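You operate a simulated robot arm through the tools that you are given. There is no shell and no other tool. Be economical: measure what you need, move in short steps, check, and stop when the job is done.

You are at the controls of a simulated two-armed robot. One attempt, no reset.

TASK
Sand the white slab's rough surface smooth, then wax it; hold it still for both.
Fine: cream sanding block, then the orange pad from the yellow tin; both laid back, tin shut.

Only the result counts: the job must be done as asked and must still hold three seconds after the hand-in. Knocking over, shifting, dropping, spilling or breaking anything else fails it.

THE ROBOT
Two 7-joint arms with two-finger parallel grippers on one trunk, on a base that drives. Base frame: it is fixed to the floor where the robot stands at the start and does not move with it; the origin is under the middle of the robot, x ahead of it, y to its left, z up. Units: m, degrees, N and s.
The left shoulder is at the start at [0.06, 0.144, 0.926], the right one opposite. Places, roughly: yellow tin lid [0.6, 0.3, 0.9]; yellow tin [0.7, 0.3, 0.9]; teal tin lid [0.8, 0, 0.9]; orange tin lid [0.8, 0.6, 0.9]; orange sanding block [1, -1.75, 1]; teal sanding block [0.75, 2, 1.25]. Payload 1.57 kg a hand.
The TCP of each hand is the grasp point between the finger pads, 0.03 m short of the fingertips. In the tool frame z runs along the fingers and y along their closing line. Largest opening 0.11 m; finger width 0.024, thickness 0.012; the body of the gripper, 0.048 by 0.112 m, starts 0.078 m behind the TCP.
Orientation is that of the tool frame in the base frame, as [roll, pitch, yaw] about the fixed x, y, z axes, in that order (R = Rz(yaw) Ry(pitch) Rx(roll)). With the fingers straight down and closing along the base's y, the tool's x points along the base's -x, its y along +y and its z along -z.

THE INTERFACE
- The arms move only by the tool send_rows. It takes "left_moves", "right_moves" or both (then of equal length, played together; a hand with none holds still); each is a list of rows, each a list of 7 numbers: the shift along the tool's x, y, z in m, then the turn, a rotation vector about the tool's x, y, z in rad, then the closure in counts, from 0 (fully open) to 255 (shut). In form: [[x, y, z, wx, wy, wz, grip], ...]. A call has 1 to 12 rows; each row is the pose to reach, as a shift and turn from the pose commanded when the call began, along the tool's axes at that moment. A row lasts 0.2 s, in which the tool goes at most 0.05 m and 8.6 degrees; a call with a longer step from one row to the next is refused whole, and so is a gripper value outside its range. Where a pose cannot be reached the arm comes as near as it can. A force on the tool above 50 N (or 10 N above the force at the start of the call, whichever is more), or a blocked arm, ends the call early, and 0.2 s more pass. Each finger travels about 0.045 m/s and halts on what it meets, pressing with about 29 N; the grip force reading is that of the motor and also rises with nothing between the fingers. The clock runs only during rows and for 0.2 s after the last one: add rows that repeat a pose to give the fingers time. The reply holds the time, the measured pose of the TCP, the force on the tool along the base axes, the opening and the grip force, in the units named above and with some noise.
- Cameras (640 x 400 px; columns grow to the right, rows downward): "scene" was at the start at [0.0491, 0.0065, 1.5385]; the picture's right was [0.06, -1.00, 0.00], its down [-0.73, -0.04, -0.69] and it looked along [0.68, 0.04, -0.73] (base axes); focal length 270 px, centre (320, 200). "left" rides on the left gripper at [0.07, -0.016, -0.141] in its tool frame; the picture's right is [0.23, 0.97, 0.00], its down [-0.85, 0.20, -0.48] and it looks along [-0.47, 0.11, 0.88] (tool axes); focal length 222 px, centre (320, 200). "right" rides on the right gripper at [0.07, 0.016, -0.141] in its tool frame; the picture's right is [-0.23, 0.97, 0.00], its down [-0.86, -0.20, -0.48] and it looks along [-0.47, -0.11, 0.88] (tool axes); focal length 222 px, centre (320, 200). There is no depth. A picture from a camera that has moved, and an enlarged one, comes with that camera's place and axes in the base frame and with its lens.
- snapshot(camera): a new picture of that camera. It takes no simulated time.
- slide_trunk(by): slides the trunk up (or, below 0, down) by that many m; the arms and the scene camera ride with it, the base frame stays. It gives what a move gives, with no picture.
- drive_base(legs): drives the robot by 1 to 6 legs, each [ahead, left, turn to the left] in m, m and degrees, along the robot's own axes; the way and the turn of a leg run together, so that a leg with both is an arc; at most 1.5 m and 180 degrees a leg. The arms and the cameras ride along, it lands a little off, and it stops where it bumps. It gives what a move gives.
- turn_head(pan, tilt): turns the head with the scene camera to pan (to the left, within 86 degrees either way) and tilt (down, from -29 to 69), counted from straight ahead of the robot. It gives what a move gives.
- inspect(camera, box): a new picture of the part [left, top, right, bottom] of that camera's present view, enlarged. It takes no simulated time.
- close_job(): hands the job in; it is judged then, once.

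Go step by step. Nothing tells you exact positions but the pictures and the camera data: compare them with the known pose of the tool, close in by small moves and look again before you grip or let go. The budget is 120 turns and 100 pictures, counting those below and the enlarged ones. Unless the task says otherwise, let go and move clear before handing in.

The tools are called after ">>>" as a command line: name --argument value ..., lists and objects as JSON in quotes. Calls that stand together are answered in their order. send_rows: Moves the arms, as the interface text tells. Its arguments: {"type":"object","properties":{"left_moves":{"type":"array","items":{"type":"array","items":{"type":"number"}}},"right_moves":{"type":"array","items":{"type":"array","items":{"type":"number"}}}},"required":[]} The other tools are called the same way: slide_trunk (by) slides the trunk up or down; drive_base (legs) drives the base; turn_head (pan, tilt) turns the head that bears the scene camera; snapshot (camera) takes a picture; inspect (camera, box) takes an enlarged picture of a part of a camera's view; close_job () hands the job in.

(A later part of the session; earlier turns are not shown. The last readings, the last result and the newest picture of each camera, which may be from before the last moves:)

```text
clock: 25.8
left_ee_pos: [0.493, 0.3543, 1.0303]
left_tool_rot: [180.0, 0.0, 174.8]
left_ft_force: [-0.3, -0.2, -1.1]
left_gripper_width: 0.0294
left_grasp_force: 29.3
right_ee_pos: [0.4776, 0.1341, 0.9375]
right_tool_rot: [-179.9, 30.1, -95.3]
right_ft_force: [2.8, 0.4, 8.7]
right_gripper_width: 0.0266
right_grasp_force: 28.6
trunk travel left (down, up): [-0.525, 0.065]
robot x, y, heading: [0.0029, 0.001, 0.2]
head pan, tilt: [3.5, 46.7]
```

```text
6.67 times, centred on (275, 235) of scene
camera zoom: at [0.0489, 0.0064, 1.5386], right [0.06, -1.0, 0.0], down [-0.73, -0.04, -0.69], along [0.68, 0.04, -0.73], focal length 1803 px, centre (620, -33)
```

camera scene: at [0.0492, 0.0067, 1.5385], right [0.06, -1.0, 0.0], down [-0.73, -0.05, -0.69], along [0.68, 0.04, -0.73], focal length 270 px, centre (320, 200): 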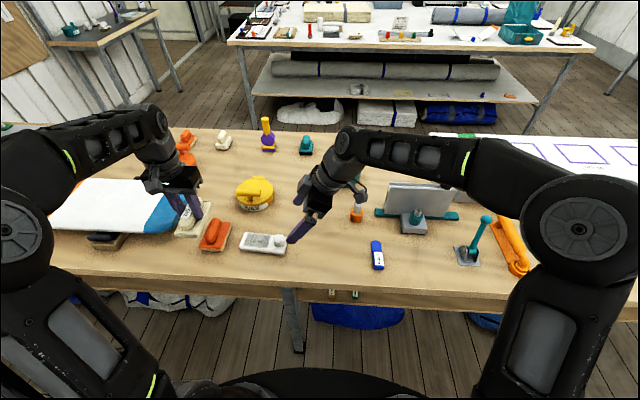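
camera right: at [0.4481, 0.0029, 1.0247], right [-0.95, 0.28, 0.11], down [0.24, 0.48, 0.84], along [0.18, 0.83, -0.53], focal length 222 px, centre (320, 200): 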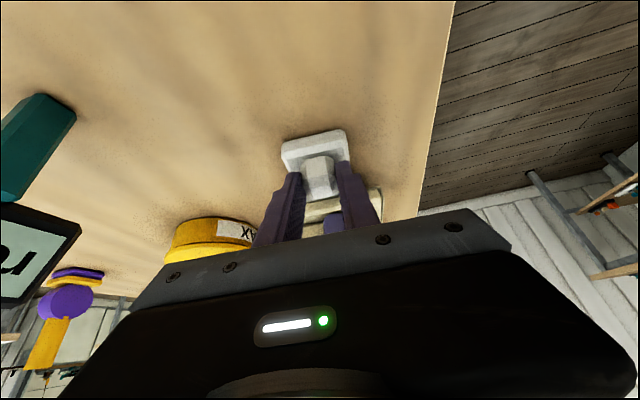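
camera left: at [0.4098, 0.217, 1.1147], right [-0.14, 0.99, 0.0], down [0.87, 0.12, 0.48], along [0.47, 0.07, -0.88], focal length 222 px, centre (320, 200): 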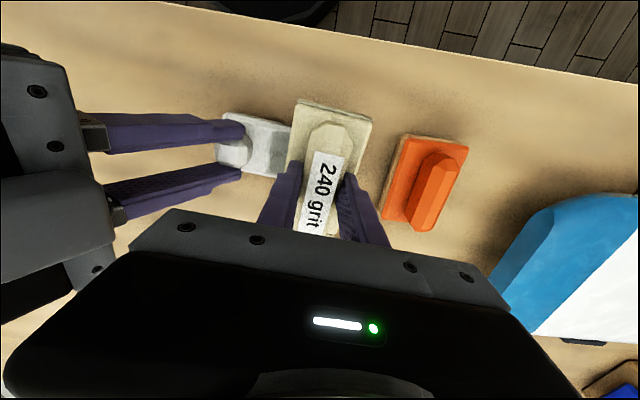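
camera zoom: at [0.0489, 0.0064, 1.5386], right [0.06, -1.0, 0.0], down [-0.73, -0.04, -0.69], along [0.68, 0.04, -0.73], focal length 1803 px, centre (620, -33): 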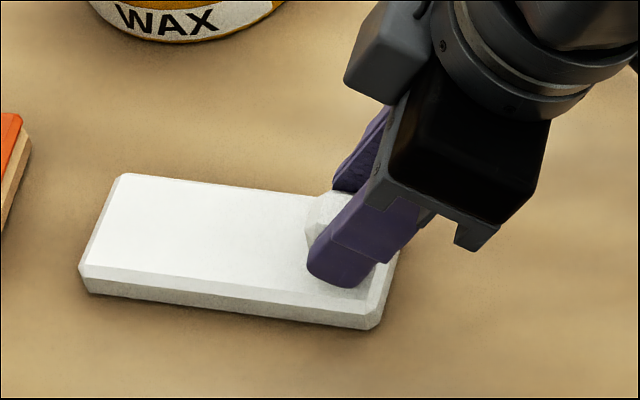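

The patch is smooth white. I'll release the knob, withdraw the right hand and take the block back to its place.

>>> send_rows --right_moves '[[0, 0, 0, 0, 0, 0, 120], [0, 0, 0, 0, 0, 0, 100], [0, 0, -0.02, 0, 0, 0, 80], [0, 0, -0.06, 0, 0, 0, 60], [0.04, 0, -0.08, 0, 0, 0, 60], [0.08, 0, -0.1, 0, 0, 0, 60], [0.12, 0, -0.1, 0, 0, 0, 60], [0.16, 0.02, -0.12, 0, 0, 0, 60], [0.2, 0.04, -0.14, 0, 0, 0, 60], [0.24, 0.06, -0.16, 0, 0, 0, 60], [0.27, 0.08, -0.18, 0, 0, 0, 60], [0.3, 0.08, -0.18, 0, 0, 0, 60]]'

>>> send_rows --left_moves '[[0, -0.04, 0, 0, 0, -0.03, 255], [0, -0.08, 0, 0, 0, -0.06, 255], [0, -0.12, 0, 0, 0, -0.09, 255], [0, -0.16, 0, 0, 0, -0.09, 255], [0, -0.2, 0, 0, 0, -0.09, 255], [0, -0.24, 0, 0, 0, -0.09, 255], [0, -0.28, 0, 0, 0, -0.09, 255], [0, -0.31, 0, 0, 0, -0.09, 255], [-0.01, -0.34, 0, 0, 0, -0.09, 255], [-0.015, -0.351, 0.03, 0, 0, -0.09, 255], [-0.015, -0.351, 0.06, 0, 0, -0.09, 255], [-0.015, -0.351, 0.08, 0, 0, -0.09, 255]]'

>>> snapshot --camera "scene"

```text
clock: 28.4
left_ee_pos: [0.4935, 0.3552, 1.0287]
left_tool_rot: [180.0, -0.1, 174.9]
left_ft_force: [-0.1, 1.1, -1.3]
left_gripper_width: 0.0294
left_grasp_force: 29.4
right_ee_pos: [0.3645, -0.2074, 0.9421]
right_tool_rot: [-180.0, 30.1, -95.2]
right_ft_force: [0.9, 0.1, 0.4]
right_gripper_width: 0.0839
right_grasp_force: 0.0
trunk travel left (down, up): [-0.525, 0.065]
robot x, y, heading: [0.002, 0.0009, 0.0]
head pan, tilt: [3.5, 46.7]
```

```text
clock: 31.0
left_ee_pos: [0.4771, 0.0024, 0.9472]
left_tool_rot: [180.0, -0.1, 179.9]
left_ft_force: [-0.1, 0.1, -2.1]
left_gripper_width: 0.0296
left_grasp_force: 29.0
right_ee_pos: [0.3657, -0.2069, 0.9426]
right_tool_rot: [180.0, 30.0, -95.3]
right_ft_force: [0.6, 0.3, 0.8]
right_gripper_width: 0.0844
right_grasp_force: 0.1
trunk travel left (down, up): [-0.525, 0.065]
robot x, y, heading: [0.0011, 0.0002, 0.1]
head pan, tilt: [3.5, 46.7]
```

```text
60 pictures are left
camera scene: at [0.0494, 0.0064, 1.5386], right [0.06, -1.0, 0.0], down [-0.73, -0.04, -0.69], along [0.68, 0.04, -0.73], focal length 270 px, centre (320, 200)
```

scene: 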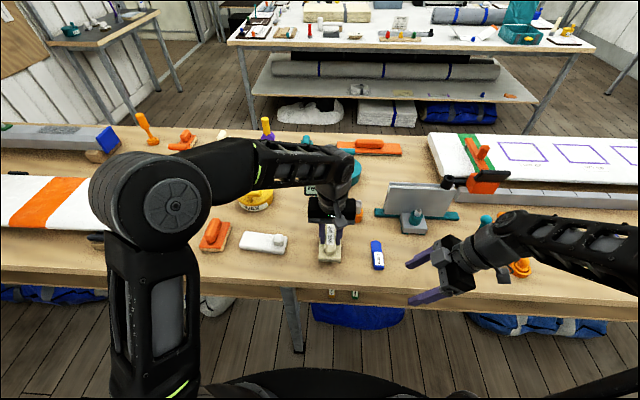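

Block is above its place at (0.477, 0.002). I'll lower, release and rise.

>>> send_rows --left_moves '[[0, -0.001, 0.01, 0, 0, 0, 255], [0, -0.001, 0.015, 0, 0, 0, 255], [0, -0.001, 0.0175, 0, 0, 0, 255], [0, -0.001, 0.019, 0, 0, 0, 255], [0, -0.001, 0.019, 0, 0, 0, 255]]'

```text
clock: 32.2
left_ee_pos: [0.4769, 0.0032, 0.9289]
left_tool_rot: [-179.9, 0.0, -179.9]
left_ft_force: [0.4, 0.7, -1.0]
left_gripper_width: 0.0293
left_grasp_force: 29.1
right_ee_pos: [0.3653, -0.2072, 0.943]
right_tool_rot: [-180.0, 30.2, -95.3]
right_ft_force: [0.5, 0.9, -0.2]
right_gripper_width: 0.0843
right_grasp_force: 0.1
trunk travel left (down, up): [-0.525, 0.065]
robot x, y, heading: [-0.0014, -0.002, -0.1]
head pan, tilt: [3.5, 46.7]
```

>>> send_rows --left_moves '[[0, -0.001, 0.001, 0, 0, 0, 255], [0, -0.001, 0.002, 0, 0, 0, 255], [0, -0.001, 0.002, 0, 0, 0, 255]]'

```text
clock: 33.0
left_ee_pos: [0.4781, 0.0013, 0.9275]
left_tool_rot: [180.0, 0.1, -180.0]
left_ft_force: [-0.8, 4.8, 15.1]
left_gripper_width: 0.0291
left_grasp_force: 29.0
right_ee_pos: [0.3658, -0.2069, 0.9433]
right_tool_rot: [-180.0, 30.1, -95.1]
right_ft_force: [0.8, 0.2, 0.7]
right_gripper_width: 0.0844
right_grasp_force: 0.1
trunk travel left (down, up): [-0.525, 0.065]
robot x, y, heading: [0.0019, 0.0012, -0.3]
head pan, tilt: [3.5, 46.7]
```

Resting on the bench. I'll release, rise, and raise the right hand too, then move the left toward the tin.

>>> send_rows --left_moves '[[0, 0, -0.0015, 0, 0, 0, 180], [0, 0, -0.0015, 0, 0, 0, 145], [0, 0, -0.0015, 0, 0, 0, 140], [0, 0, -0.015, 0, 0, 0, 140], [0, 0, -0.05, 0, 0, 0, 140], [0, 0, -0.09, 0, 0, 0, 100], [0, 0.04, -0.12, 0, 0, 0, 80], [0, 0.08, -0.12, 0, 0, 0, 60], [0, 0.12, -0.12, 0, 0, 0, 60], [0, 0.16, -0.12, 0, 0, 0, 60], [0, 0.2, -0.12, 0, 0, 0, 60], [0, 0.24, -0.12, 0, 0, 0, 60]]' --right_moves '[[0, 0, 0, 0, 0, 0, 60], [0, 0, 0, 0, 0, 0, 60], [0, 0, -0.02, 0, 0, 0, 60], [0, 0, -0.05, 0, 0, 0, 60], [0, 0, -0.08, 0, 0, 0, 60], [0, 0, -0.11, 0, 0, 0, 60], [0, 0, -0.13, 0, 0, 0, 60], [0, 0, -0.13, 0, 0, 0, 60], [0, 0, -0.13, 0, 0, 0, 60], [0, 0, -0.13, 0, 0, 0, 60], [0, 0, -0.13, 0, 0, 0, 60], [0, 0, -0.13, 0, 0, 0, 60]]'

>>> snapshot --camera "scene"

>>> snapshot --camera "left"

```text
clock: 35.6
left_ee_pos: [0.4757, 0.2413, 1.0462]
left_tool_rot: [179.9, 0.0, -180.0]
left_ft_force: [0.3, -0.8, 0.1]
left_gripper_width: 0.0842
left_grasp_force: 0.2
right_ee_pos: [0.3593, -0.2726, 1.0561]
right_tool_rot: [179.9, 30.1, -95.3]
right_ft_force: [0.2, 0.1, -0.8]
right_gripper_width: 0.0844
right_grasp_force: 0.0
trunk travel left (down, up): [-0.525, 0.065]
robot x, y, heading: [-0.0002, 0.0016, -0.3]
head pan, tilt: [3.5, 46.7]
```

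```text
59 pictures are left
camera scene: at [0.049, 0.0071, 1.5385], right [0.06, -1.0, 0.0], down [-0.73, -0.05, -0.69], along [0.68, 0.04, -0.73], focal length 270 px, centre (320, 200)
```

scene: 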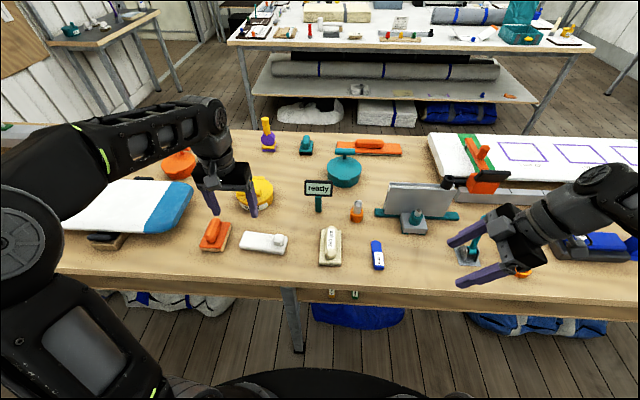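

```text
58 pictures are left
camera left: at [0.4049, 0.2266, 1.1881], right [-0.23, 0.97, 0.0], down [0.86, 0.2, 0.48], along [0.47, 0.11, -0.88], focal length 222 px, centre (320, 200)
```

left: 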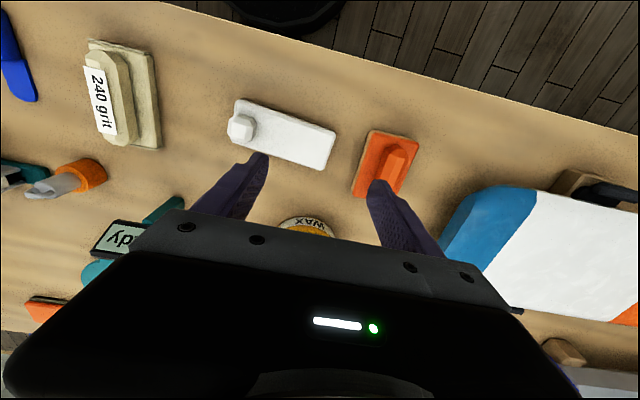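

Both done with sanding; the block is back. The tin is beyond tool-down reach, so I'll pull the right hand back and drive 0.1 m forward.

>>> send_rows --right_moves '[[0, 0.03, -0.01, 0, 0.1, 0, 60], [0, 0.06, -0.02, 0, 0.2, 0, 60], [0, 0.09, -0.03, 0, 0.3, 0, 60], [0, 0.1, -0.03, 0, 0.4, 0, 60], [0, 0.1, -0.03, 0, 0.5, 0, 60]]'

>>> drive_base --legs '[[0.1, 0, 0]]'

>>> snapshot --camera "left"

>>> snapshot --camera "scene"

```text
clock: 36.8
left_ee_pos: [0.4747, 0.2408, 1.0467]
left_tool_rot: [-179.9, 0.0, 180.0]
left_ft_force: [-0.1, 0.3, -0.8]
left_gripper_width: 0.0842
left_grasp_force: 0.0
right_ee_pos: [0.2586, -0.277, 1.0806]
right_tool_rot: [180.0, 1.3, -95.4]
right_ft_force: [-0.3, -0.3, 0.0]
right_gripper_width: 0.0844
right_grasp_force: 0.1
trunk travel left (down, up): [-0.525, 0.065]
robot x, y, heading: [-0.0008, -0.0009, 0.1]
head pan, tilt: [3.5, 46.7]
```

```text
clock: 38.0
left_ee_pos: [0.5759, 0.2413, 1.0461]
left_tool_rot: [-180.0, -0.1, -180.0]
left_ft_force: [0.0, -0.2, -0.7]
left_gripper_width: 0.0843
left_grasp_force: 0.1
right_ee_pos: [0.3589, -0.2762, 1.0801]
right_tool_rot: [179.9, 1.3, -95.2]
right_ft_force: [0.1, -0.1, 0.8]
right_gripper_width: 0.0841
right_grasp_force: 0.0
trunk travel left (down, up): [-0.525, 0.065]
robot x, y, heading: [0.0983, 0.0001, 0.0]
head pan, tilt: [3.5, 46.7]
```

```text
57 pictures are left
camera left: at [0.5057, 0.2257, 1.1876], right [-0.23, 0.97, 0.0], down [0.86, 0.2, 0.48], along [0.46, 0.11, -0.88], focal length 222 px, centre (320, 200)
```

left: 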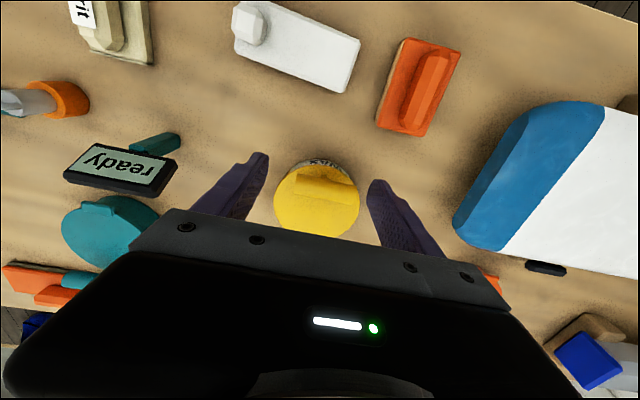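

```text
56 pictures are left
camera scene: at [0.1503, 0.0065, 1.5385], right [0.06, -1.0, 0.0], down [-0.73, -0.05, -0.68], along [0.68, 0.04, -0.73], focal length 270 px, centre (320, 200)
```

scene: 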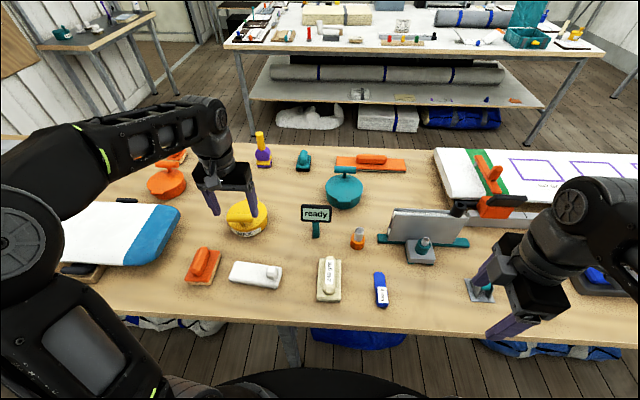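

>>> inspect --camera "left" --box '[240, 130, 400, 240]'

>>> inspect --camera "scene" --box '[190, 170, 290, 250]'

```text
3.64 times, centred on (320, 185) of left
camera zoom: at [0.5057, 0.2257, 1.1876], right [-0.23, 0.97, 0.0], down [0.86, 0.2, 0.48], along [0.46, 0.11, -0.88], focal length 808 px, centre (320, 254)
```

zoom: 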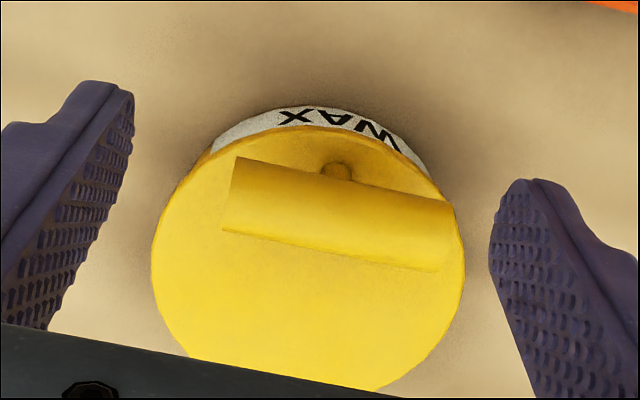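

```text
5.00 times, centred on (240, 210) of scene
camera zoom: at [0.1503, 0.0065, 1.5385], right [0.06, -1.0, 0.0], down [-0.73, -0.05, -0.68], along [0.68, 0.04, -0.73], focal length 1352 px, centre (720, 150)
```

zoom: 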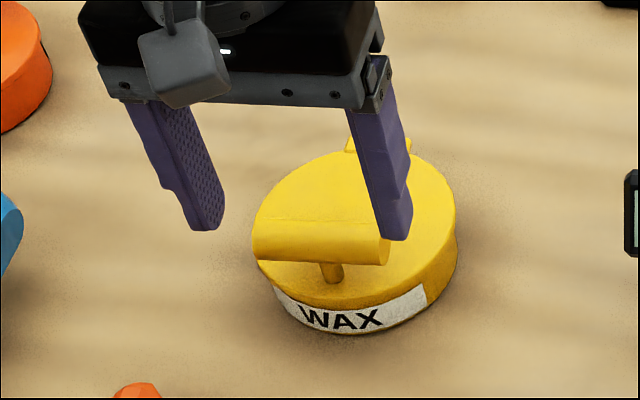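

Bar centre is about (0.617, 0.2595, 0.94), along y and 74 mm long. I'll take it by its two ends so it can pivot between the pads; first I'll move above it and open.

>>> send_rows --left_moves '[[-0.02, 0.009, 0, 0, 0, 0, 10], [-0.041, 0.018, 0, 0, 0, 0, 10], [-0.041, 0.018, 0.03, 0, 0, 0, 10], [-0.041, 0.018, 0.055, 0, 0, 0, 10], [-0.041, 0.018, 0.06, 0, 0, 0, 10]]'

>>> inspect --camera "left" --box '[210, 60, 430, 220]'

>>> inspect --camera "scene" --box '[190, 170, 290, 250]'

```text
clock: 39.1
left_ee_pos: [0.6172, 0.2588, 0.9868]
left_tool_rot: [-180.0, 0.0, -180.0]
left_ft_force: [0.1, 0.7, -0.9]
left_gripper_width: 0.1057
left_grasp_force: 0.1
right_ee_pos: [0.3581, -0.2764, 1.0816]
right_tool_rot: [180.0, 1.4, -95.2]
right_ft_force: [0.3, 0.8, 0.1]
right_gripper_width: 0.0844
right_grasp_force: 0.0
trunk travel left (down, up): [-0.525, 0.065]
robot x, y, heading: [0.0977, 0.0001, -0.0]
head pan, tilt: [3.5, 46.7]
```

```text
2.50 times, centred on (320, 140) of left
camera zoom: at [0.5456, 0.2437, 1.1274], right [-0.23, 0.97, 0.0], down [0.85, 0.2, 0.48], along [0.47, 0.11, -0.88], focal length 555 px, centre (320, 350)
```

zoom: 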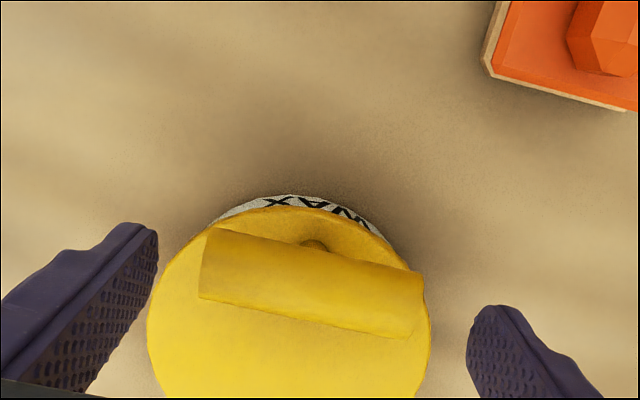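

```text
5.00 times, centred on (240, 210) of scene
camera zoom: at [0.1484, 0.0065, 1.5386], right [0.06, -1.0, 0.0], down [-0.73, -0.05, -0.69], along [0.68, 0.04, -0.73], focal length 1352 px, centre (720, 150)
```

zoom: 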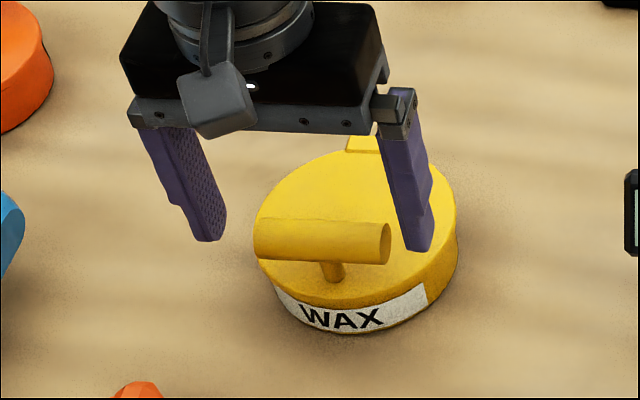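

>>> send_rows --left_moves '[[0, -0.001, 0.02, 0, 0, 0, 10], [0, -0.001, 0.033, 0, 0, 0, 10], [0, -0.001, 0.038, 0, 0, 0, 10], [0, -0.001, 0.04, 0, 0, 0, 40], [0, -0.001, 0.04, 0, 0, 0, 60]]'

>>> inspect --camera "scene" --box '[190, 170, 290, 250]'

>>> inspect --camera "left" --box '[210, 60, 430, 220]'

```text
clock: 40.5
left_ee_pos: [0.6148, 0.256, 0.9527]
left_tool_rot: [-179.9, 0.8, -179.8]
left_ft_force: [-12.5, -0.4, 27.7]
left_gripper_width: 0.1004
left_grasp_force: 9.1
right_ee_pos: [0.3546, -0.2768, 1.0807]
right_tool_rot: [-179.9, 1.4, -95.1]
right_ft_force: [-0.6, -0.2, 0.1]
right_gripper_width: 0.0842
right_grasp_force: 0.1
trunk travel left (down, up): [-0.525, 0.065]
robot x, y, heading: [0.1001, -0.0008, -0.1]
head pan, tilt: [3.5, 46.7]
stopped in row 5 (left hand): the force on the tool passed its limit (the readings are from after the stop); the commanded pose is now the measured one
```

```text
5.00 times, centred on (240, 210) of scene
camera zoom: at [0.1439, 0.0057, 1.5384], right [0.06, -1.0, 0.0], down [-0.72, -0.05, -0.69], along [0.69, 0.04, -0.73], focal length 1352 px, centre (720, 150)
```

zoom: 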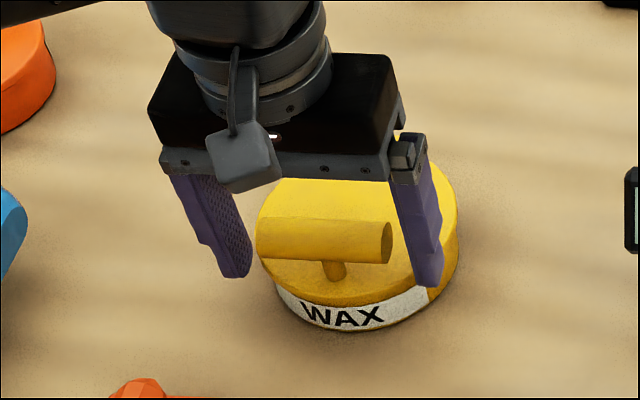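

```text
2.50 times, centred on (320, 140) of left
camera zoom: at [0.5429, 0.2413, 1.0932], right [-0.23, 0.97, -0.01], down [0.85, 0.2, 0.49], along [0.48, 0.11, -0.87], focal length 555 px, centre (320, 350)
```

zoom: 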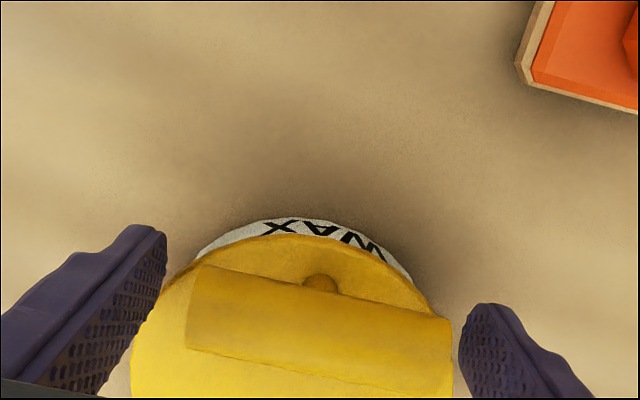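

The fingertips touched the lid's rim at tip z ≈ 0.923. I'll raise 4 mm and close on the bar ends.

>>> send_rows --left_moves '[[0, 0.001, -0.004, 0, 0, 0, 40], [-0.002, 0.001, -0.005, 0, 0, 0, 60], [-0.002, 0.001, -0.005, 0, 0, 0, 75], [-0.002, 0.001, -0.005, 0, 0, 0, 75], [-0.002, 0.001, -0.005, 0, 0, 0, 75]]'

>>> inspect --camera "scene" --box '[190, 170, 290, 250]'

>>> inspect --camera "left" --box '[210, 60, 430, 220]'

```text
clock: 41.7
left_ee_pos: [0.6197, 0.2562, 0.9532]
left_tool_rot: [-179.9, 0.4, 179.9]
left_ft_force: [-3.8, -11.8, -1.4]
left_gripper_width: 0.0934
left_grasp_force: 33.3
right_ee_pos: [0.3565, -0.2789, 1.0804]
right_tool_rot: [180.0, 1.4, -95.3]
right_ft_force: [-0.5, -0.1, 0.8]
right_gripper_width: 0.0843
right_grasp_force: 0.0
trunk travel left (down, up): [-0.525, 0.065]
robot x, y, heading: [0.0962, -0.0008, 0.1]
head pan, tilt: [3.5, 46.7]
```

```text
5.00 times, centred on (240, 210) of scene
camera zoom: at [0.148, 0.0047, 1.5385], right [0.06, -1.0, 0.0], down [-0.73, -0.04, -0.69], along [0.68, 0.04, -0.73], focal length 1352 px, centre (720, 150)
```

zoom: 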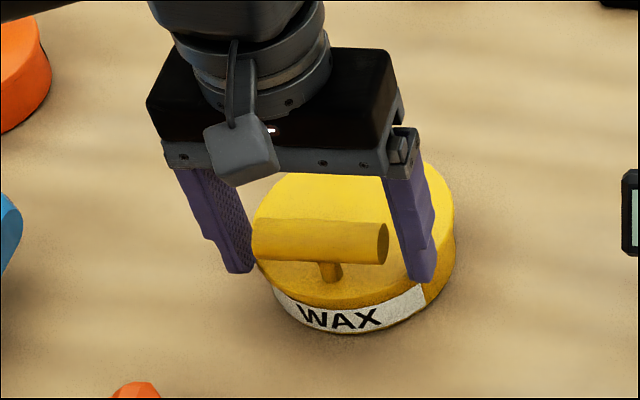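

```text
2.50 times, centred on (320, 140) of left
camera zoom: at [0.5477, 0.2409, 1.0949], right [-0.23, 0.97, 0.0], down [0.85, 0.2, 0.48], along [0.47, 0.11, -0.87], focal length 555 px, centre (320, 350)
```

zoom: 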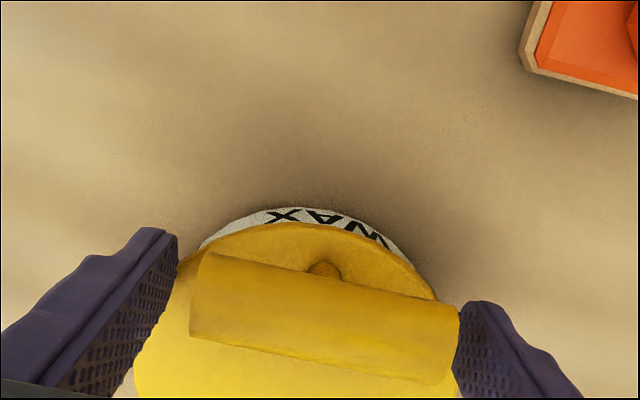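

The +y finger touched first; I'm off-centre by about 4 mm. I'll reopen, shift +y, raise slightly and close again.

>>> send_rows --left_moves '[[0, 0, 0, 0, 0, 0, 30], [0, 0.004, -0.001, 0, 0, 0, 30], [0, 0.004, -0.001, 0, 0, 0, 50], [0, 0.004, -0.001, 0, 0, 0, 65], [0, 0.004, -0.001, 0, 0, 0, 75], [0, 0.004, -0.001, 0, 0, 0, 85], [0, 0.004, -0.001, 0, 0, 0, 85]]'

>>> inspect --camera "scene" --box '[190, 170, 290, 250]'

>>> inspect --camera "left" --box '[210, 60, 430, 220]'

```text
clock: 43.3
left_ee_pos: [0.6212, 0.2573, 0.9578]
left_tool_rot: [-179.8, 0.5, 179.9]
left_ft_force: [4.0, -26.4, -3.1]
left_gripper_width: 0.0966
left_grasp_force: 13.4
right_ee_pos: [0.3585, -0.2801, 1.0813]
right_tool_rot: [-180.0, 1.4, -95.3]
right_ft_force: [0.4, 0.3, 0.4]
right_gripper_width: 0.0841
right_grasp_force: 0.1
trunk travel left (down, up): [-0.525, 0.065]
robot x, y, heading: [0.1011, -0.0015, 0.1]
head pan, tilt: [3.5, 46.7]
```

```text
5.00 times, centred on (240, 210) of scene
camera zoom: at [0.1491, 0.003, 1.5385], right [0.06, -1.0, 0.0], down [-0.73, -0.04, -0.69], along [0.68, 0.04, -0.73], focal length 1352 px, centre (720, 150)
```

zoom: 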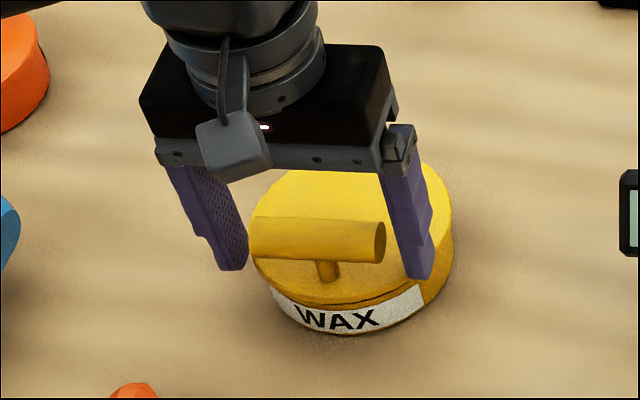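

```text
2.50 times, centred on (320, 140) of left
camera zoom: at [0.5487, 0.2426, 1.0968], right [-0.23, 0.97, -0.01], down [0.85, 0.2, 0.49], along [0.47, 0.11, -0.87], focal length 555 px, centre (320, 350)
```

zoom: 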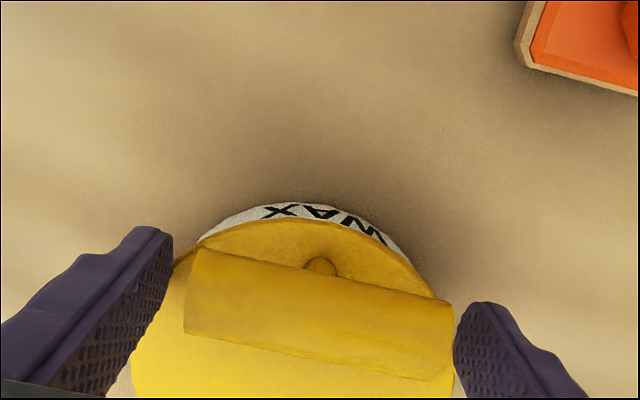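

The −y finger is catching on the lid's rim, so the lid is higher and wider than I judged. I'll open and rise to re-measure.

>>> send_rows --left_moves '[[0, -0.003, 0, 0, 0, 0, 10], [0, -0.003, 0, 0, 0, 0, 10], [0, -0.003, -0.01, 0, 0, 0, 10], [0, -0.003, -0.03, 0, 0, 0, 10], [0, -0.003, -0.07, 0, 0, 0, 10], [0.04, -0.003, -0.1, 0, 0, 0, 10], [0.08, -0.003, -0.1, 0, 0, 0, 10], [0.12, -0.003, -0.1, 0, 0, 0, 10], [0.12, -0.003, -0.1, 0, 0, 0, 10]]'

>>> inspect --camera "left" --box '[220, 160, 420, 285]'

>>> inspect --camera "scene" --box '[200, 185, 290, 245]'

```text
clock: 45.3
left_ee_pos: [0.4999, 0.2602, 1.0539]
left_tool_rot: [-179.9, 0.5, -179.9]
left_ft_force: [0.1, -0.9, -0.5]
left_gripper_width: 0.1055
left_grasp_force: 0.2
right_ee_pos: [0.3585, -0.2773, 1.0815]
right_tool_rot: [-180.0, 1.4, -95.1]
right_ft_force: [0.2, 0.0, 0.7]
right_gripper_width: 0.084
right_grasp_force: 0.0
trunk travel left (down, up): [-0.525, 0.065]
robot x, y, heading: [0.1045, 0.0001, -0.1]
head pan, tilt: [3.5, 46.7]
```

```text
3.20 times, centred on (320, 222) of left
camera zoom: at [0.4283, 0.2437, 1.1951], right [-0.23, 0.97, 0.0], down [0.85, 0.2, 0.49], along [0.47, 0.11, -0.87], focal length 711 px, centre (320, 128)
```

zoom: 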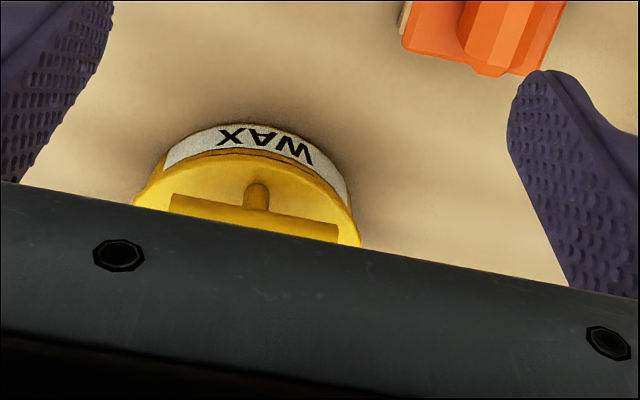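

```text
6.67 times, centred on (245, 215) of scene
camera zoom: at [0.1492, 0.0064, 1.5385], right [0.06, -1.0, 0.0], down [-0.73, -0.05, -0.69], along [0.68, 0.04, -0.73], focal length 1803 px, centre (820, 100)
```

zoom: 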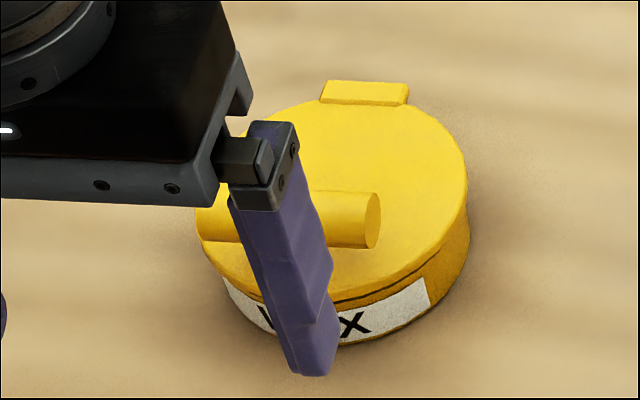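

Re-measured: the lid top is near z ≈ 0.925 and the bar axis near (0.611, 0.256, 0.951). I'll approach higher this time, with tips above the lid.

>>> send_rows --left_moves '[[-0.04, -0.002, 0, 0, 0, 0, 10], [-0.08, -0.004, 0, 0, 0, 0, 10], [-0.11, -0.004, 0.01, 0, 0, 0, 10], [-0.11, -0.004, 0.05, 0, 0, 0, 10], [-0.11, -0.004, 0.08, 0, 0, 0, 10], [-0.11, -0.004, 0.092, 0, 0, 0, 10], [-0.11, -0.004, 0.092, 0, 0, 0, 45], [-0.11, -0.004, 0.092, 0, 0, 0, 65], [-0.11, -0.004, 0.092, 0, 0, 0, 75], [-0.11, -0.004, 0.092, 0, 0, 0, 75]]'

>>> inspect --camera "left" --box '[210, 60, 430, 220]'

>>> inspect --camera "scene" --box '[200, 185, 290, 245]'

```text
clock: 47.5
left_ee_pos: [0.6103, 0.2559, 0.9637]
left_tool_rot: [-179.9, 0.5, -179.9]
left_ft_force: [1.4, 5.4, -1.4]
left_gripper_width: 0.0929
left_grasp_force: 40.3
right_ee_pos: [0.3574, -0.2758, 1.0821]
right_tool_rot: [-179.9, 1.4, -95.3]
right_ft_force: [-0.3, 0.9, -0.7]
right_gripper_width: 0.0842
right_grasp_force: 0.1
trunk travel left (down, up): [-0.525, 0.065]
robot x, y, heading: [0.0999, 0.002, -0.1]
head pan, tilt: [3.5, 46.7]
```

```text
2.50 times, centred on (320, 140) of left
camera zoom: at [0.5378, 0.2406, 1.1042], right [-0.23, 0.97, 0.0], down [0.85, 0.2, 0.49], along [0.47, 0.11, -0.87], focal length 555 px, centre (320, 350)
```

zoom: 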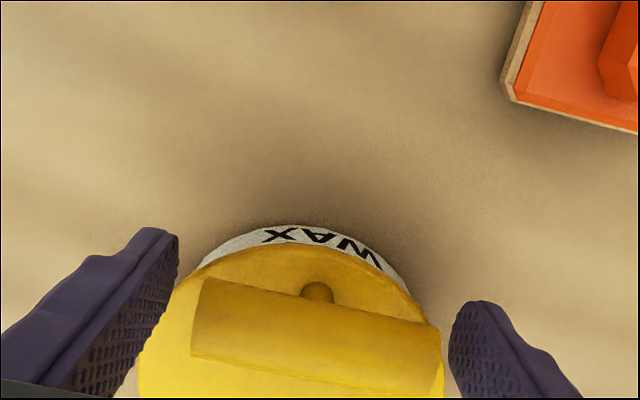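

```text
6.67 times, centred on (245, 215) of scene
camera zoom: at [0.1486, 0.0071, 1.5385], right [0.06, -1.0, 0.0], down [-0.73, -0.05, -0.69], along [0.68, 0.04, -0.73], focal length 1803 px, centre (820, 100)
```

zoom: 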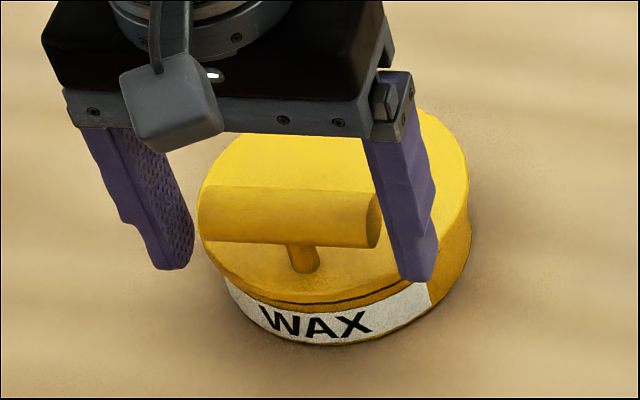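

The fingers are pinching the lid's sides (93 mm), not the bar (≈75 mm). I'll open, rise 7 mm and close again.

>>> send_rows --left_moves '[[0, 0, 0, 0, 0, 0, 20], [0, 0, 0, 0, 0, 0, 20], [0, 0.001, -0.007, 0, 0, 0, 20], [0, 0.001, -0.007, 0, 0, 0, 50], [0, 0.001, -0.007, 0, 0, 0, 65], [0, 0.001, -0.007, 0, 0, 0, 80], [0, 0.001, -0.007, 0, 0, 0, 95], [0, 0.001, -0.007, 0, 0, 0, 110], [0, 0.001, -0.007, 0, 0, 0, 110]]'

>>> inspect --camera "left" --box '[210, 60, 430, 220]'

>>> inspect --camera "scene" --box '[200, 185, 290, 245]'

```text
clock: 49.5
left_ee_pos: [0.6093, 0.2553, 0.9727]
left_tool_rot: [180.0, 0.5, -179.8]
left_ft_force: [-1.6, -2.5, -0.2]
left_gripper_width: 0.0929
left_grasp_force: 45.1
right_ee_pos: [0.3569, -0.2786, 1.0803]
right_tool_rot: [-180.0, 1.3, -95.2]
right_ft_force: [0.9, -0.1, 0.3]
right_gripper_width: 0.0842
right_grasp_force: 0.1
trunk travel left (down, up): [-0.525, 0.065]
robot x, y, heading: [0.1011, -0.0011, -0.0]
head pan, tilt: [3.5, 46.7]
```

```text
2.50 times, centred on (320, 140) of left
camera zoom: at [0.5379, 0.2407, 1.1116], right [-0.23, 0.97, 0.0], down [0.85, 0.2, 0.49], along [0.47, 0.11, -0.87], focal length 555 px, centre (320, 350)
```

zoom: 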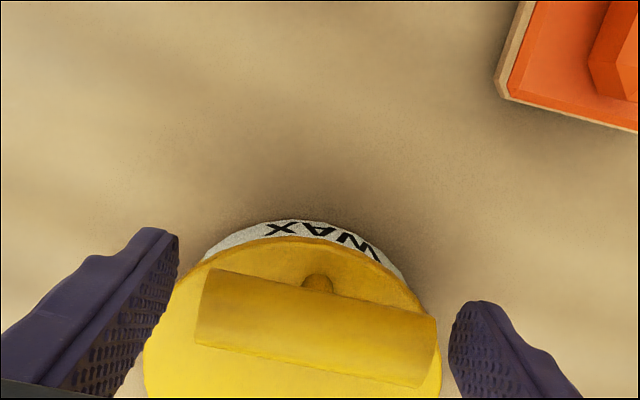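

```text
6.67 times, centred on (245, 215) of scene
camera zoom: at [0.1482, 0.0062, 1.5385], right [0.06, -1.0, 0.0], down [-0.73, -0.05, -0.69], along [0.68, 0.04, -0.73], focal length 1803 px, centre (820, 100)
```

zoom: 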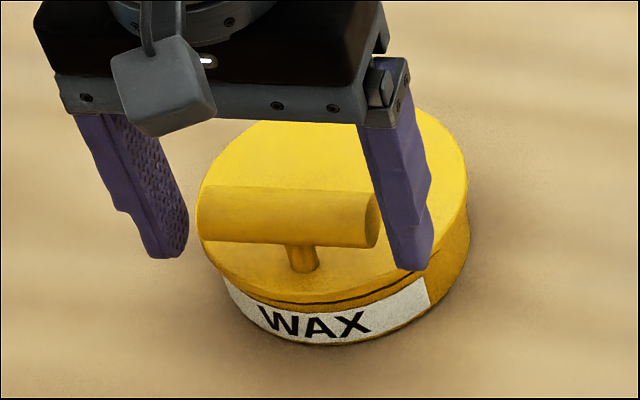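

The width again stops at 93 mm with a firm grip force, so something is between the fingers. I'll test with a small lift and see whether the lid follows.

>>> send_rows --left_moves '[[0, 0, -0.005, 0, 0, 0, 120], [0, 0, -0.01, 0, 0, 0, 120], [0, 0, -0.015, 0, 0, 0, 120]]'

>>> inspect --camera "scene" --box '[200, 185, 290, 245]'

```text
clock: 50.3
left_ee_pos: [0.6136, 0.2554, 0.9827]
left_tool_rot: [-179.8, 0.5, 179.9]
left_ft_force: [16.5, -5.5, -18.2]
left_gripper_width: 0.0928
left_grasp_force: 44.7
right_ee_pos: [0.3597, -0.2781, 1.0803]
right_tool_rot: [179.8, 1.3, -95.3]
right_ft_force: [1.0, 0.8, 0.8]
right_gripper_width: 0.0844
right_grasp_force: 0.1
trunk travel left (down, up): [-0.525, 0.065]
robot x, y, heading: [0.1042, -0.0005, 0.0]
head pan, tilt: [3.5, 46.7]
```

```text
6.67 times, centred on (245, 215) of scene
camera zoom: at [0.1527, 0.0065, 1.5382], right [0.06, -1.0, 0.0], down [-0.73, -0.05, -0.68], along [0.68, 0.04, -0.73], focal length 1803 px, centre (820, 100)
```

zoom: 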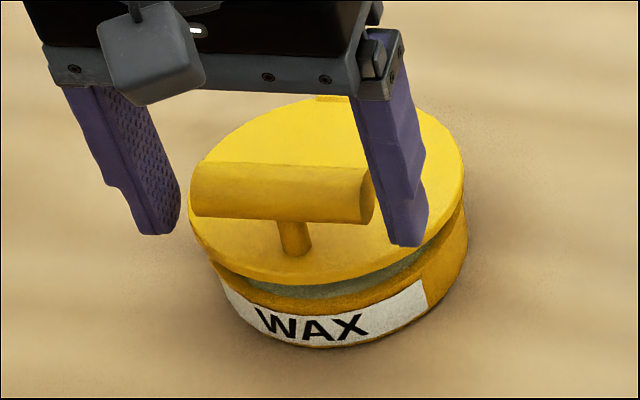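

The lid follows and is opening. I'll continue along its arc about the rear hinge (≈ x 0.71, z 0.925).

>>> send_rows --left_moves '[[-0.0084, 0, -0.0044, 0, 0, 0, 120], [-0.016, 0, -0.015, 0, 0, 0, 120], [-0.0242, 0, -0.0256, 0, 0, 0, 120], [-0.0345, 0, -0.034, 0, 0, 0, 120], [-0.045, 0, -0.042, 0, 0, 0, 120], [-0.045, 0, -0.042, 0, 0, 0, 120]]'

>>> inspect --camera "scene" --box '[180, 165, 300, 245]'

```text
clock: 51.7
left_ee_pos: [0.6517, 0.2557, 1.0298]
left_tool_rot: [-179.8, 0.6, -179.9]
left_ft_force: [-15.9, -6.3, 5.0]
left_gripper_width: 0.0929
left_grasp_force: 45.2
right_ee_pos: [0.3555, -0.2778, 1.0809]
right_tool_rot: [-179.9, 1.6, -95.2]
right_ft_force: [-1.1, -0.5, 0.3]
right_gripper_width: 0.0841
right_grasp_force: 0.1
trunk travel left (down, up): [-0.525, 0.065]
robot x, y, heading: [0.0995, 0.0025, -0.0]
head pan, tilt: [3.5, 46.7]
```

```text
5.00 times, centred on (240, 205) of scene
camera zoom: at [0.1456, 0.0052, 1.5387], right [0.06, -1.0, 0.0], down [-0.73, -0.04, -0.69], along [0.69, 0.04, -0.73], focal length 1352 px, centre (720, 175)
```

zoom: 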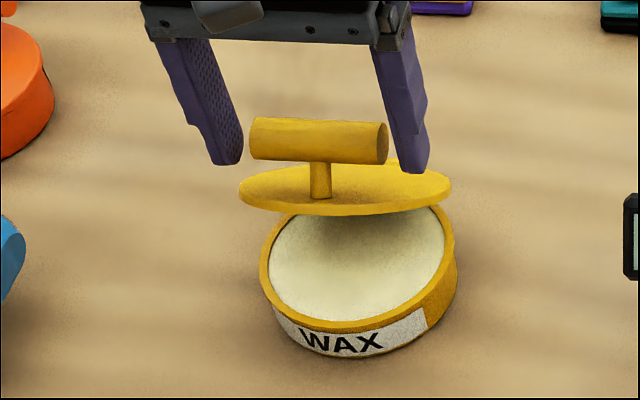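

The lid is at about 45°; inside is cream wax. I'll continue opening.

>>> send_rows --left_moves '[[-0.008, 0, -0.007, 0, 0, 0, 120], [-0.016, 0, -0.011, 0, 0, 0, 120], [-0.024, 0, -0.0145, 0, 0, 0, 120], [-0.033, 0, -0.0175, 0, 0, 0, 120], [-0.042, 0, -0.0195, 0, 0, 0, 120], [-0.042, 0, -0.0195, 0, 0, 0, 120]]'

>>> inspect --camera "scene" --box '[180, 145, 320, 245]'

```text
clock: 53.1
left_ee_pos: [0.6956, 0.2564, 1.0494]
left_tool_rot: [-179.9, 0.6, -179.9]
left_ft_force: [-11.6, -4.1, 4.4]
left_gripper_width: 0.0926
left_grasp_force: 44.9
right_ee_pos: [0.3558, -0.2775, 1.0817]
right_tool_rot: [-179.9, 1.5, -95.1]
right_ft_force: [0.4, 0.0, -0.6]
right_gripper_width: 0.0843
right_grasp_force: 0.1
trunk travel left (down, up): [-0.525, 0.065]
robot x, y, heading: [0.1031, -0.0023, -0.1]
head pan, tilt: [3.5, 46.7]
```

```text
4.00 times, centred on (250, 195) of scene
camera zoom: at [0.1463, 0.0054, 1.5387], right [0.06, -1.0, 0.0], down [-0.73, -0.04, -0.69], along [0.69, 0.04, -0.73], focal length 1082 px, centre (600, 220)
```

zoom: 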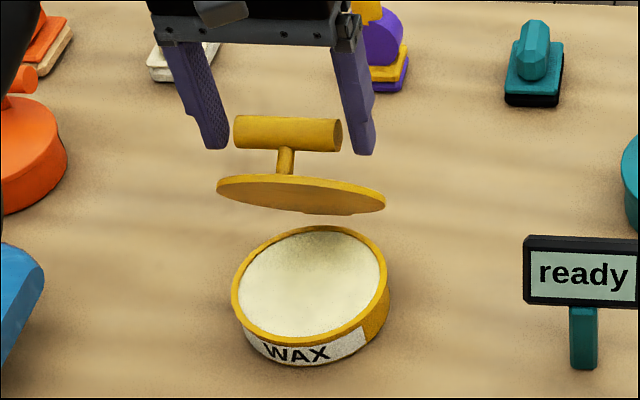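

>>> send_rows --left_moves '[[-0.008, 0, -0.001, 0, 0, 0, 120], [-0.016, 0, -0.0015, 0, 0, 0, 120], [-0.024, 0, -0.001, 0, 0, 0, 120], [-0.032, 0, 0, 0, 0, 0, 120], [-0.04, 0, 0.002, 0, 0, 0, 120], [-0.04, 0, 0.002, 0, 0, 0, 120]]'

>>> inspect --camera "scene" --box '[180, 145, 320, 245]'

```text
clock: 54.5
left_ee_pos: [0.7028, 0.2562, 1.0508]
left_tool_rot: [-179.8, 0.8, -179.9]
left_ft_force: [-7.3, -2.9, 13.5]
left_gripper_width: 0.0929
left_grasp_force: 45.1
left hand out of reach, approached as far as the arm can: row 2, 3, 4, 5, 6
right_ee_pos: [0.3563, -0.2783, 1.0816]
right_tool_rot: [-179.9, 1.5, -95.2]
right_ft_force: [0.5, 0.2, 0.0]
right_gripper_width: 0.0843
right_grasp_force: 0.0
trunk travel left (down, up): [-0.525, 0.065]
robot x, y, heading: [0.0987, 0.0006, -0.1]
head pan, tilt: [3.5, 46.7]
```

```text
4.00 times, centred on (250, 195) of scene
camera zoom: at [0.1459, 0.0054, 1.5387], right [0.06, -1.0, 0.0], down [-0.73, -0.04, -0.69], along [0.69, 0.04, -0.73], focal length 1082 px, centre (600, 220)
```

zoom: 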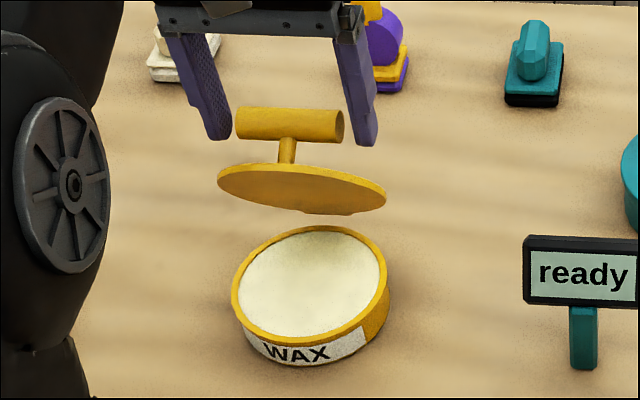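

The arm is near its reach limit with the lid at about 75°. I'll release and see whether the hinge holds the lid there.

>>> send_rows --left_moves '[[0, 0, 0, 0, 0, 0, 40], [0, 0, 0, 0, 0, 0, 10], [0, 0, -0.02, 0, 0, 0, 10], [0, 0, -0.05, 0, 0, 0, 10]]'

>>> inspect --camera "scene" --box '[180, 145, 320, 245]'

```text
clock: 55.5
left_ee_pos: [0.7026, 0.2559, 1.0487]
left_tool_rot: [-180.0, 0.6, -179.9]
left_ft_force: [0.1, 0.3, -0.3]
left_gripper_width: 0.1059
left_grasp_force: 0.0
left hand out of reach, approached as far as the arm can: row 3, 4
right_ee_pos: [0.3588, -0.2764, 1.0806]
right_tool_rot: [-179.9, 1.4, -95.3]
right_ft_force: [0.1, -0.4, 0.1]
right_gripper_width: 0.0847
right_grasp_force: 0.1
trunk travel left (down, up): [-0.525, 0.065]
robot x, y, heading: [0.0999, 0.0, -0.0]
head pan, tilt: [3.5, 46.7]
```

```text
4.00 times, centred on (250, 195) of scene
camera zoom: at [0.1485, 0.0064, 1.5385], right [0.06, -1.0, 0.0], down [-0.73, -0.05, -0.69], along [0.68, 0.04, -0.73], focal length 1082 px, centre (600, 220)
```

zoom: 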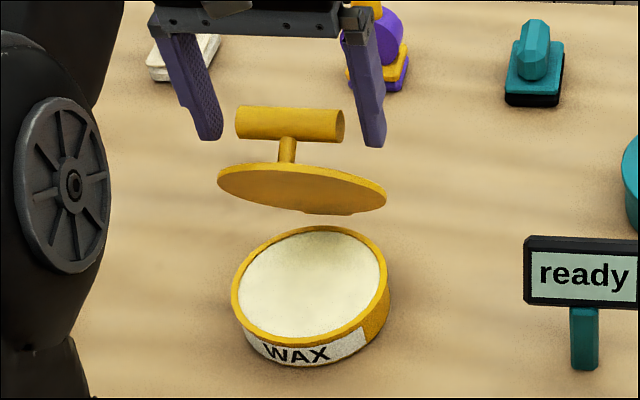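

The hinge holds the lid at ~70–75°, which suffices. I'll back the hand out and inspect the orange pads.

>>> send_rows --left_moves '[[0.03, 0, 0, 0, 0, 0, 10], [0.06, 0, 0, 0, 0, 0, 10], [0.1, 0, 0, 0, 0, 0, 10], [0.14, 0.01, 0, 0, 0, 0, 10], [0.18, 0.02, 0, 0, 0, 0, 10], [0.22, 0.03, 0, 0, 0, 0, 10], [0.26, 0.04, 0, 0, 0, 0, 10]]'

>>> snapshot --camera "left"

>>> snapshot --camera "scene"

```text
clock: 57.1
left_ee_pos: [0.4429, 0.2975, 1.0454]
left_tool_rot: [-180.0, 0.6, -179.9]
left_ft_force: [-0.4, -0.5, 0.0]
left_gripper_width: 0.1057
left_grasp_force: 0.1
right_ee_pos: [0.3569, -0.2768, 1.0811]
right_tool_rot: [-179.9, 1.4, -95.2]
right_ft_force: [-0.5, -0.3, -0.1]
right_gripper_width: 0.0842
right_grasp_force: 0.1
trunk travel left (down, up): [-0.525, 0.065]
robot x, y, heading: [0.1027, -0.0027, -0.0]
head pan, tilt: [3.5, 46.7]
```

```text
34 pictures are left
camera left: at [0.3703, 0.282, 1.1861], right [-0.23, 0.97, 0.0], down [0.85, 0.2, 0.49], along [0.47, 0.11, -0.87], focal length 222 px, centre (320, 200)
```

left: 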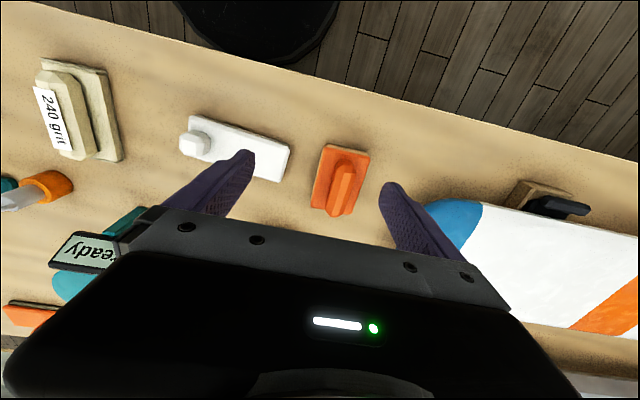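

```text
33 pictures are left
camera scene: at [0.147, 0.0066, 1.5386], right [0.06, -1.0, 0.0], down [-0.73, -0.05, -0.69], along [0.69, 0.04, -0.73], focal length 270 px, centre (320, 200)
```

scene: 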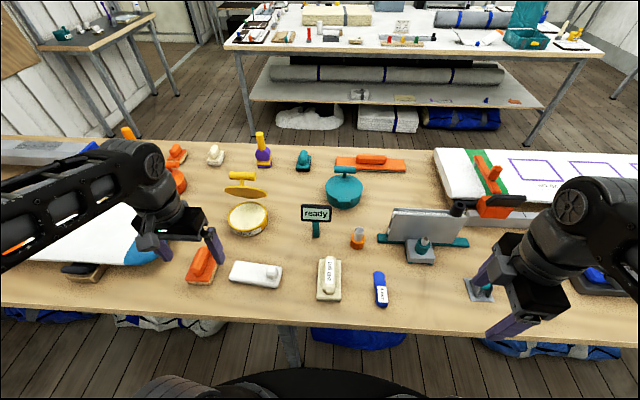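

>>> inspect --camera "scene" --box '[150, 130, 320, 210]'

>>> inspect --camera "left" --box '[280, 120, 420, 230]'

>>> inspect --camera "scene" --box '[160, 220, 300, 310]'

```text
3.76 times, centred on (235, 170) of scene
camera zoom: at [0.147, 0.0066, 1.5386], right [0.06, -1.0, 0.0], down [-0.73, -0.05, -0.69], along [0.69, 0.04, -0.73], focal length 1018 px, centre (640, 313)
```

zoom: 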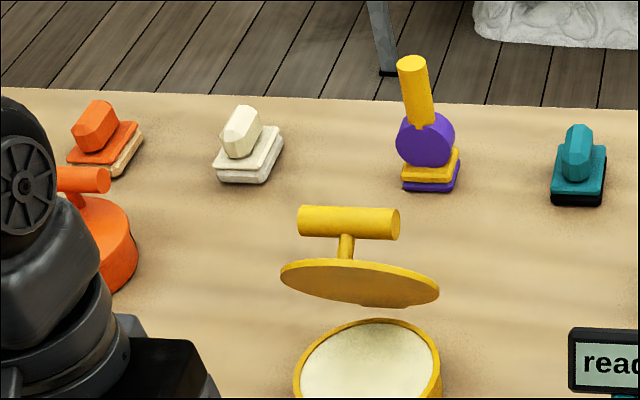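

```text
3.64 times, centred on (350, 175) of left
camera zoom: at [0.3703, 0.282, 1.1861], right [-0.23, 0.97, 0.0], down [0.85, 0.2, 0.49], along [0.47, 0.11, -0.87], focal length 808 px, centre (211, 291)
```

zoom: 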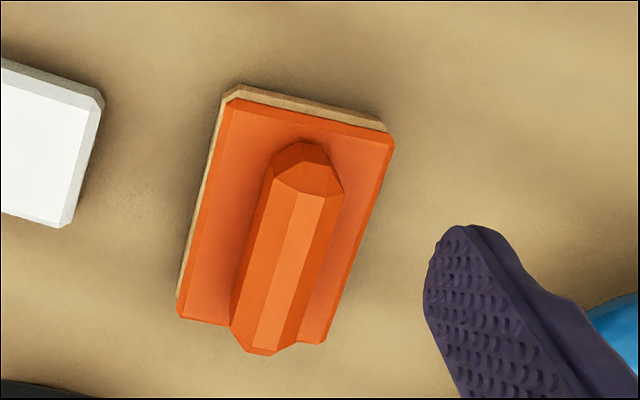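

```text
4.44 times, centred on (230, 265) of scene
camera zoom: at [0.147, 0.0066, 1.5386], right [0.06, -1.0, 0.0], down [-0.73, -0.05, -0.69], along [0.69, 0.04, -0.73], focal length 1202 px, centre (720, -89)
```

zoom: 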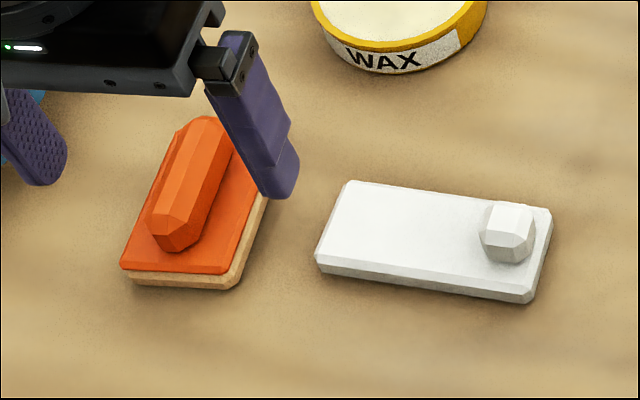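

>>> inspect --camera "scene" --box '[155, 140, 235, 180]'

```text
8.00 times, centred on (195, 160) of scene
camera zoom: at [0.147, 0.0066, 1.5386], right [0.06, -1.0, 0.0], down [-0.73, -0.05, -0.69], along [0.69, 0.04, -0.73], focal length 2163 px, centre (1320, 520)
```

zoom: 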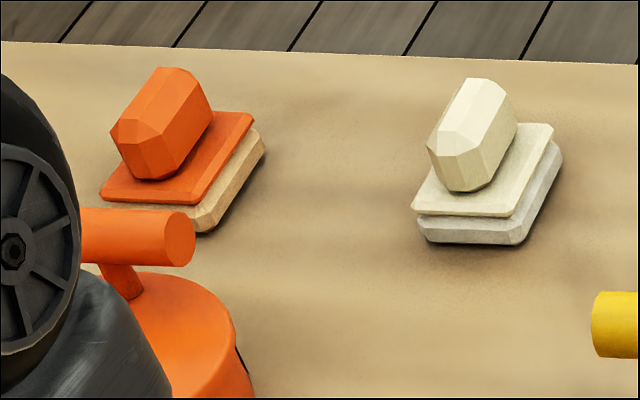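

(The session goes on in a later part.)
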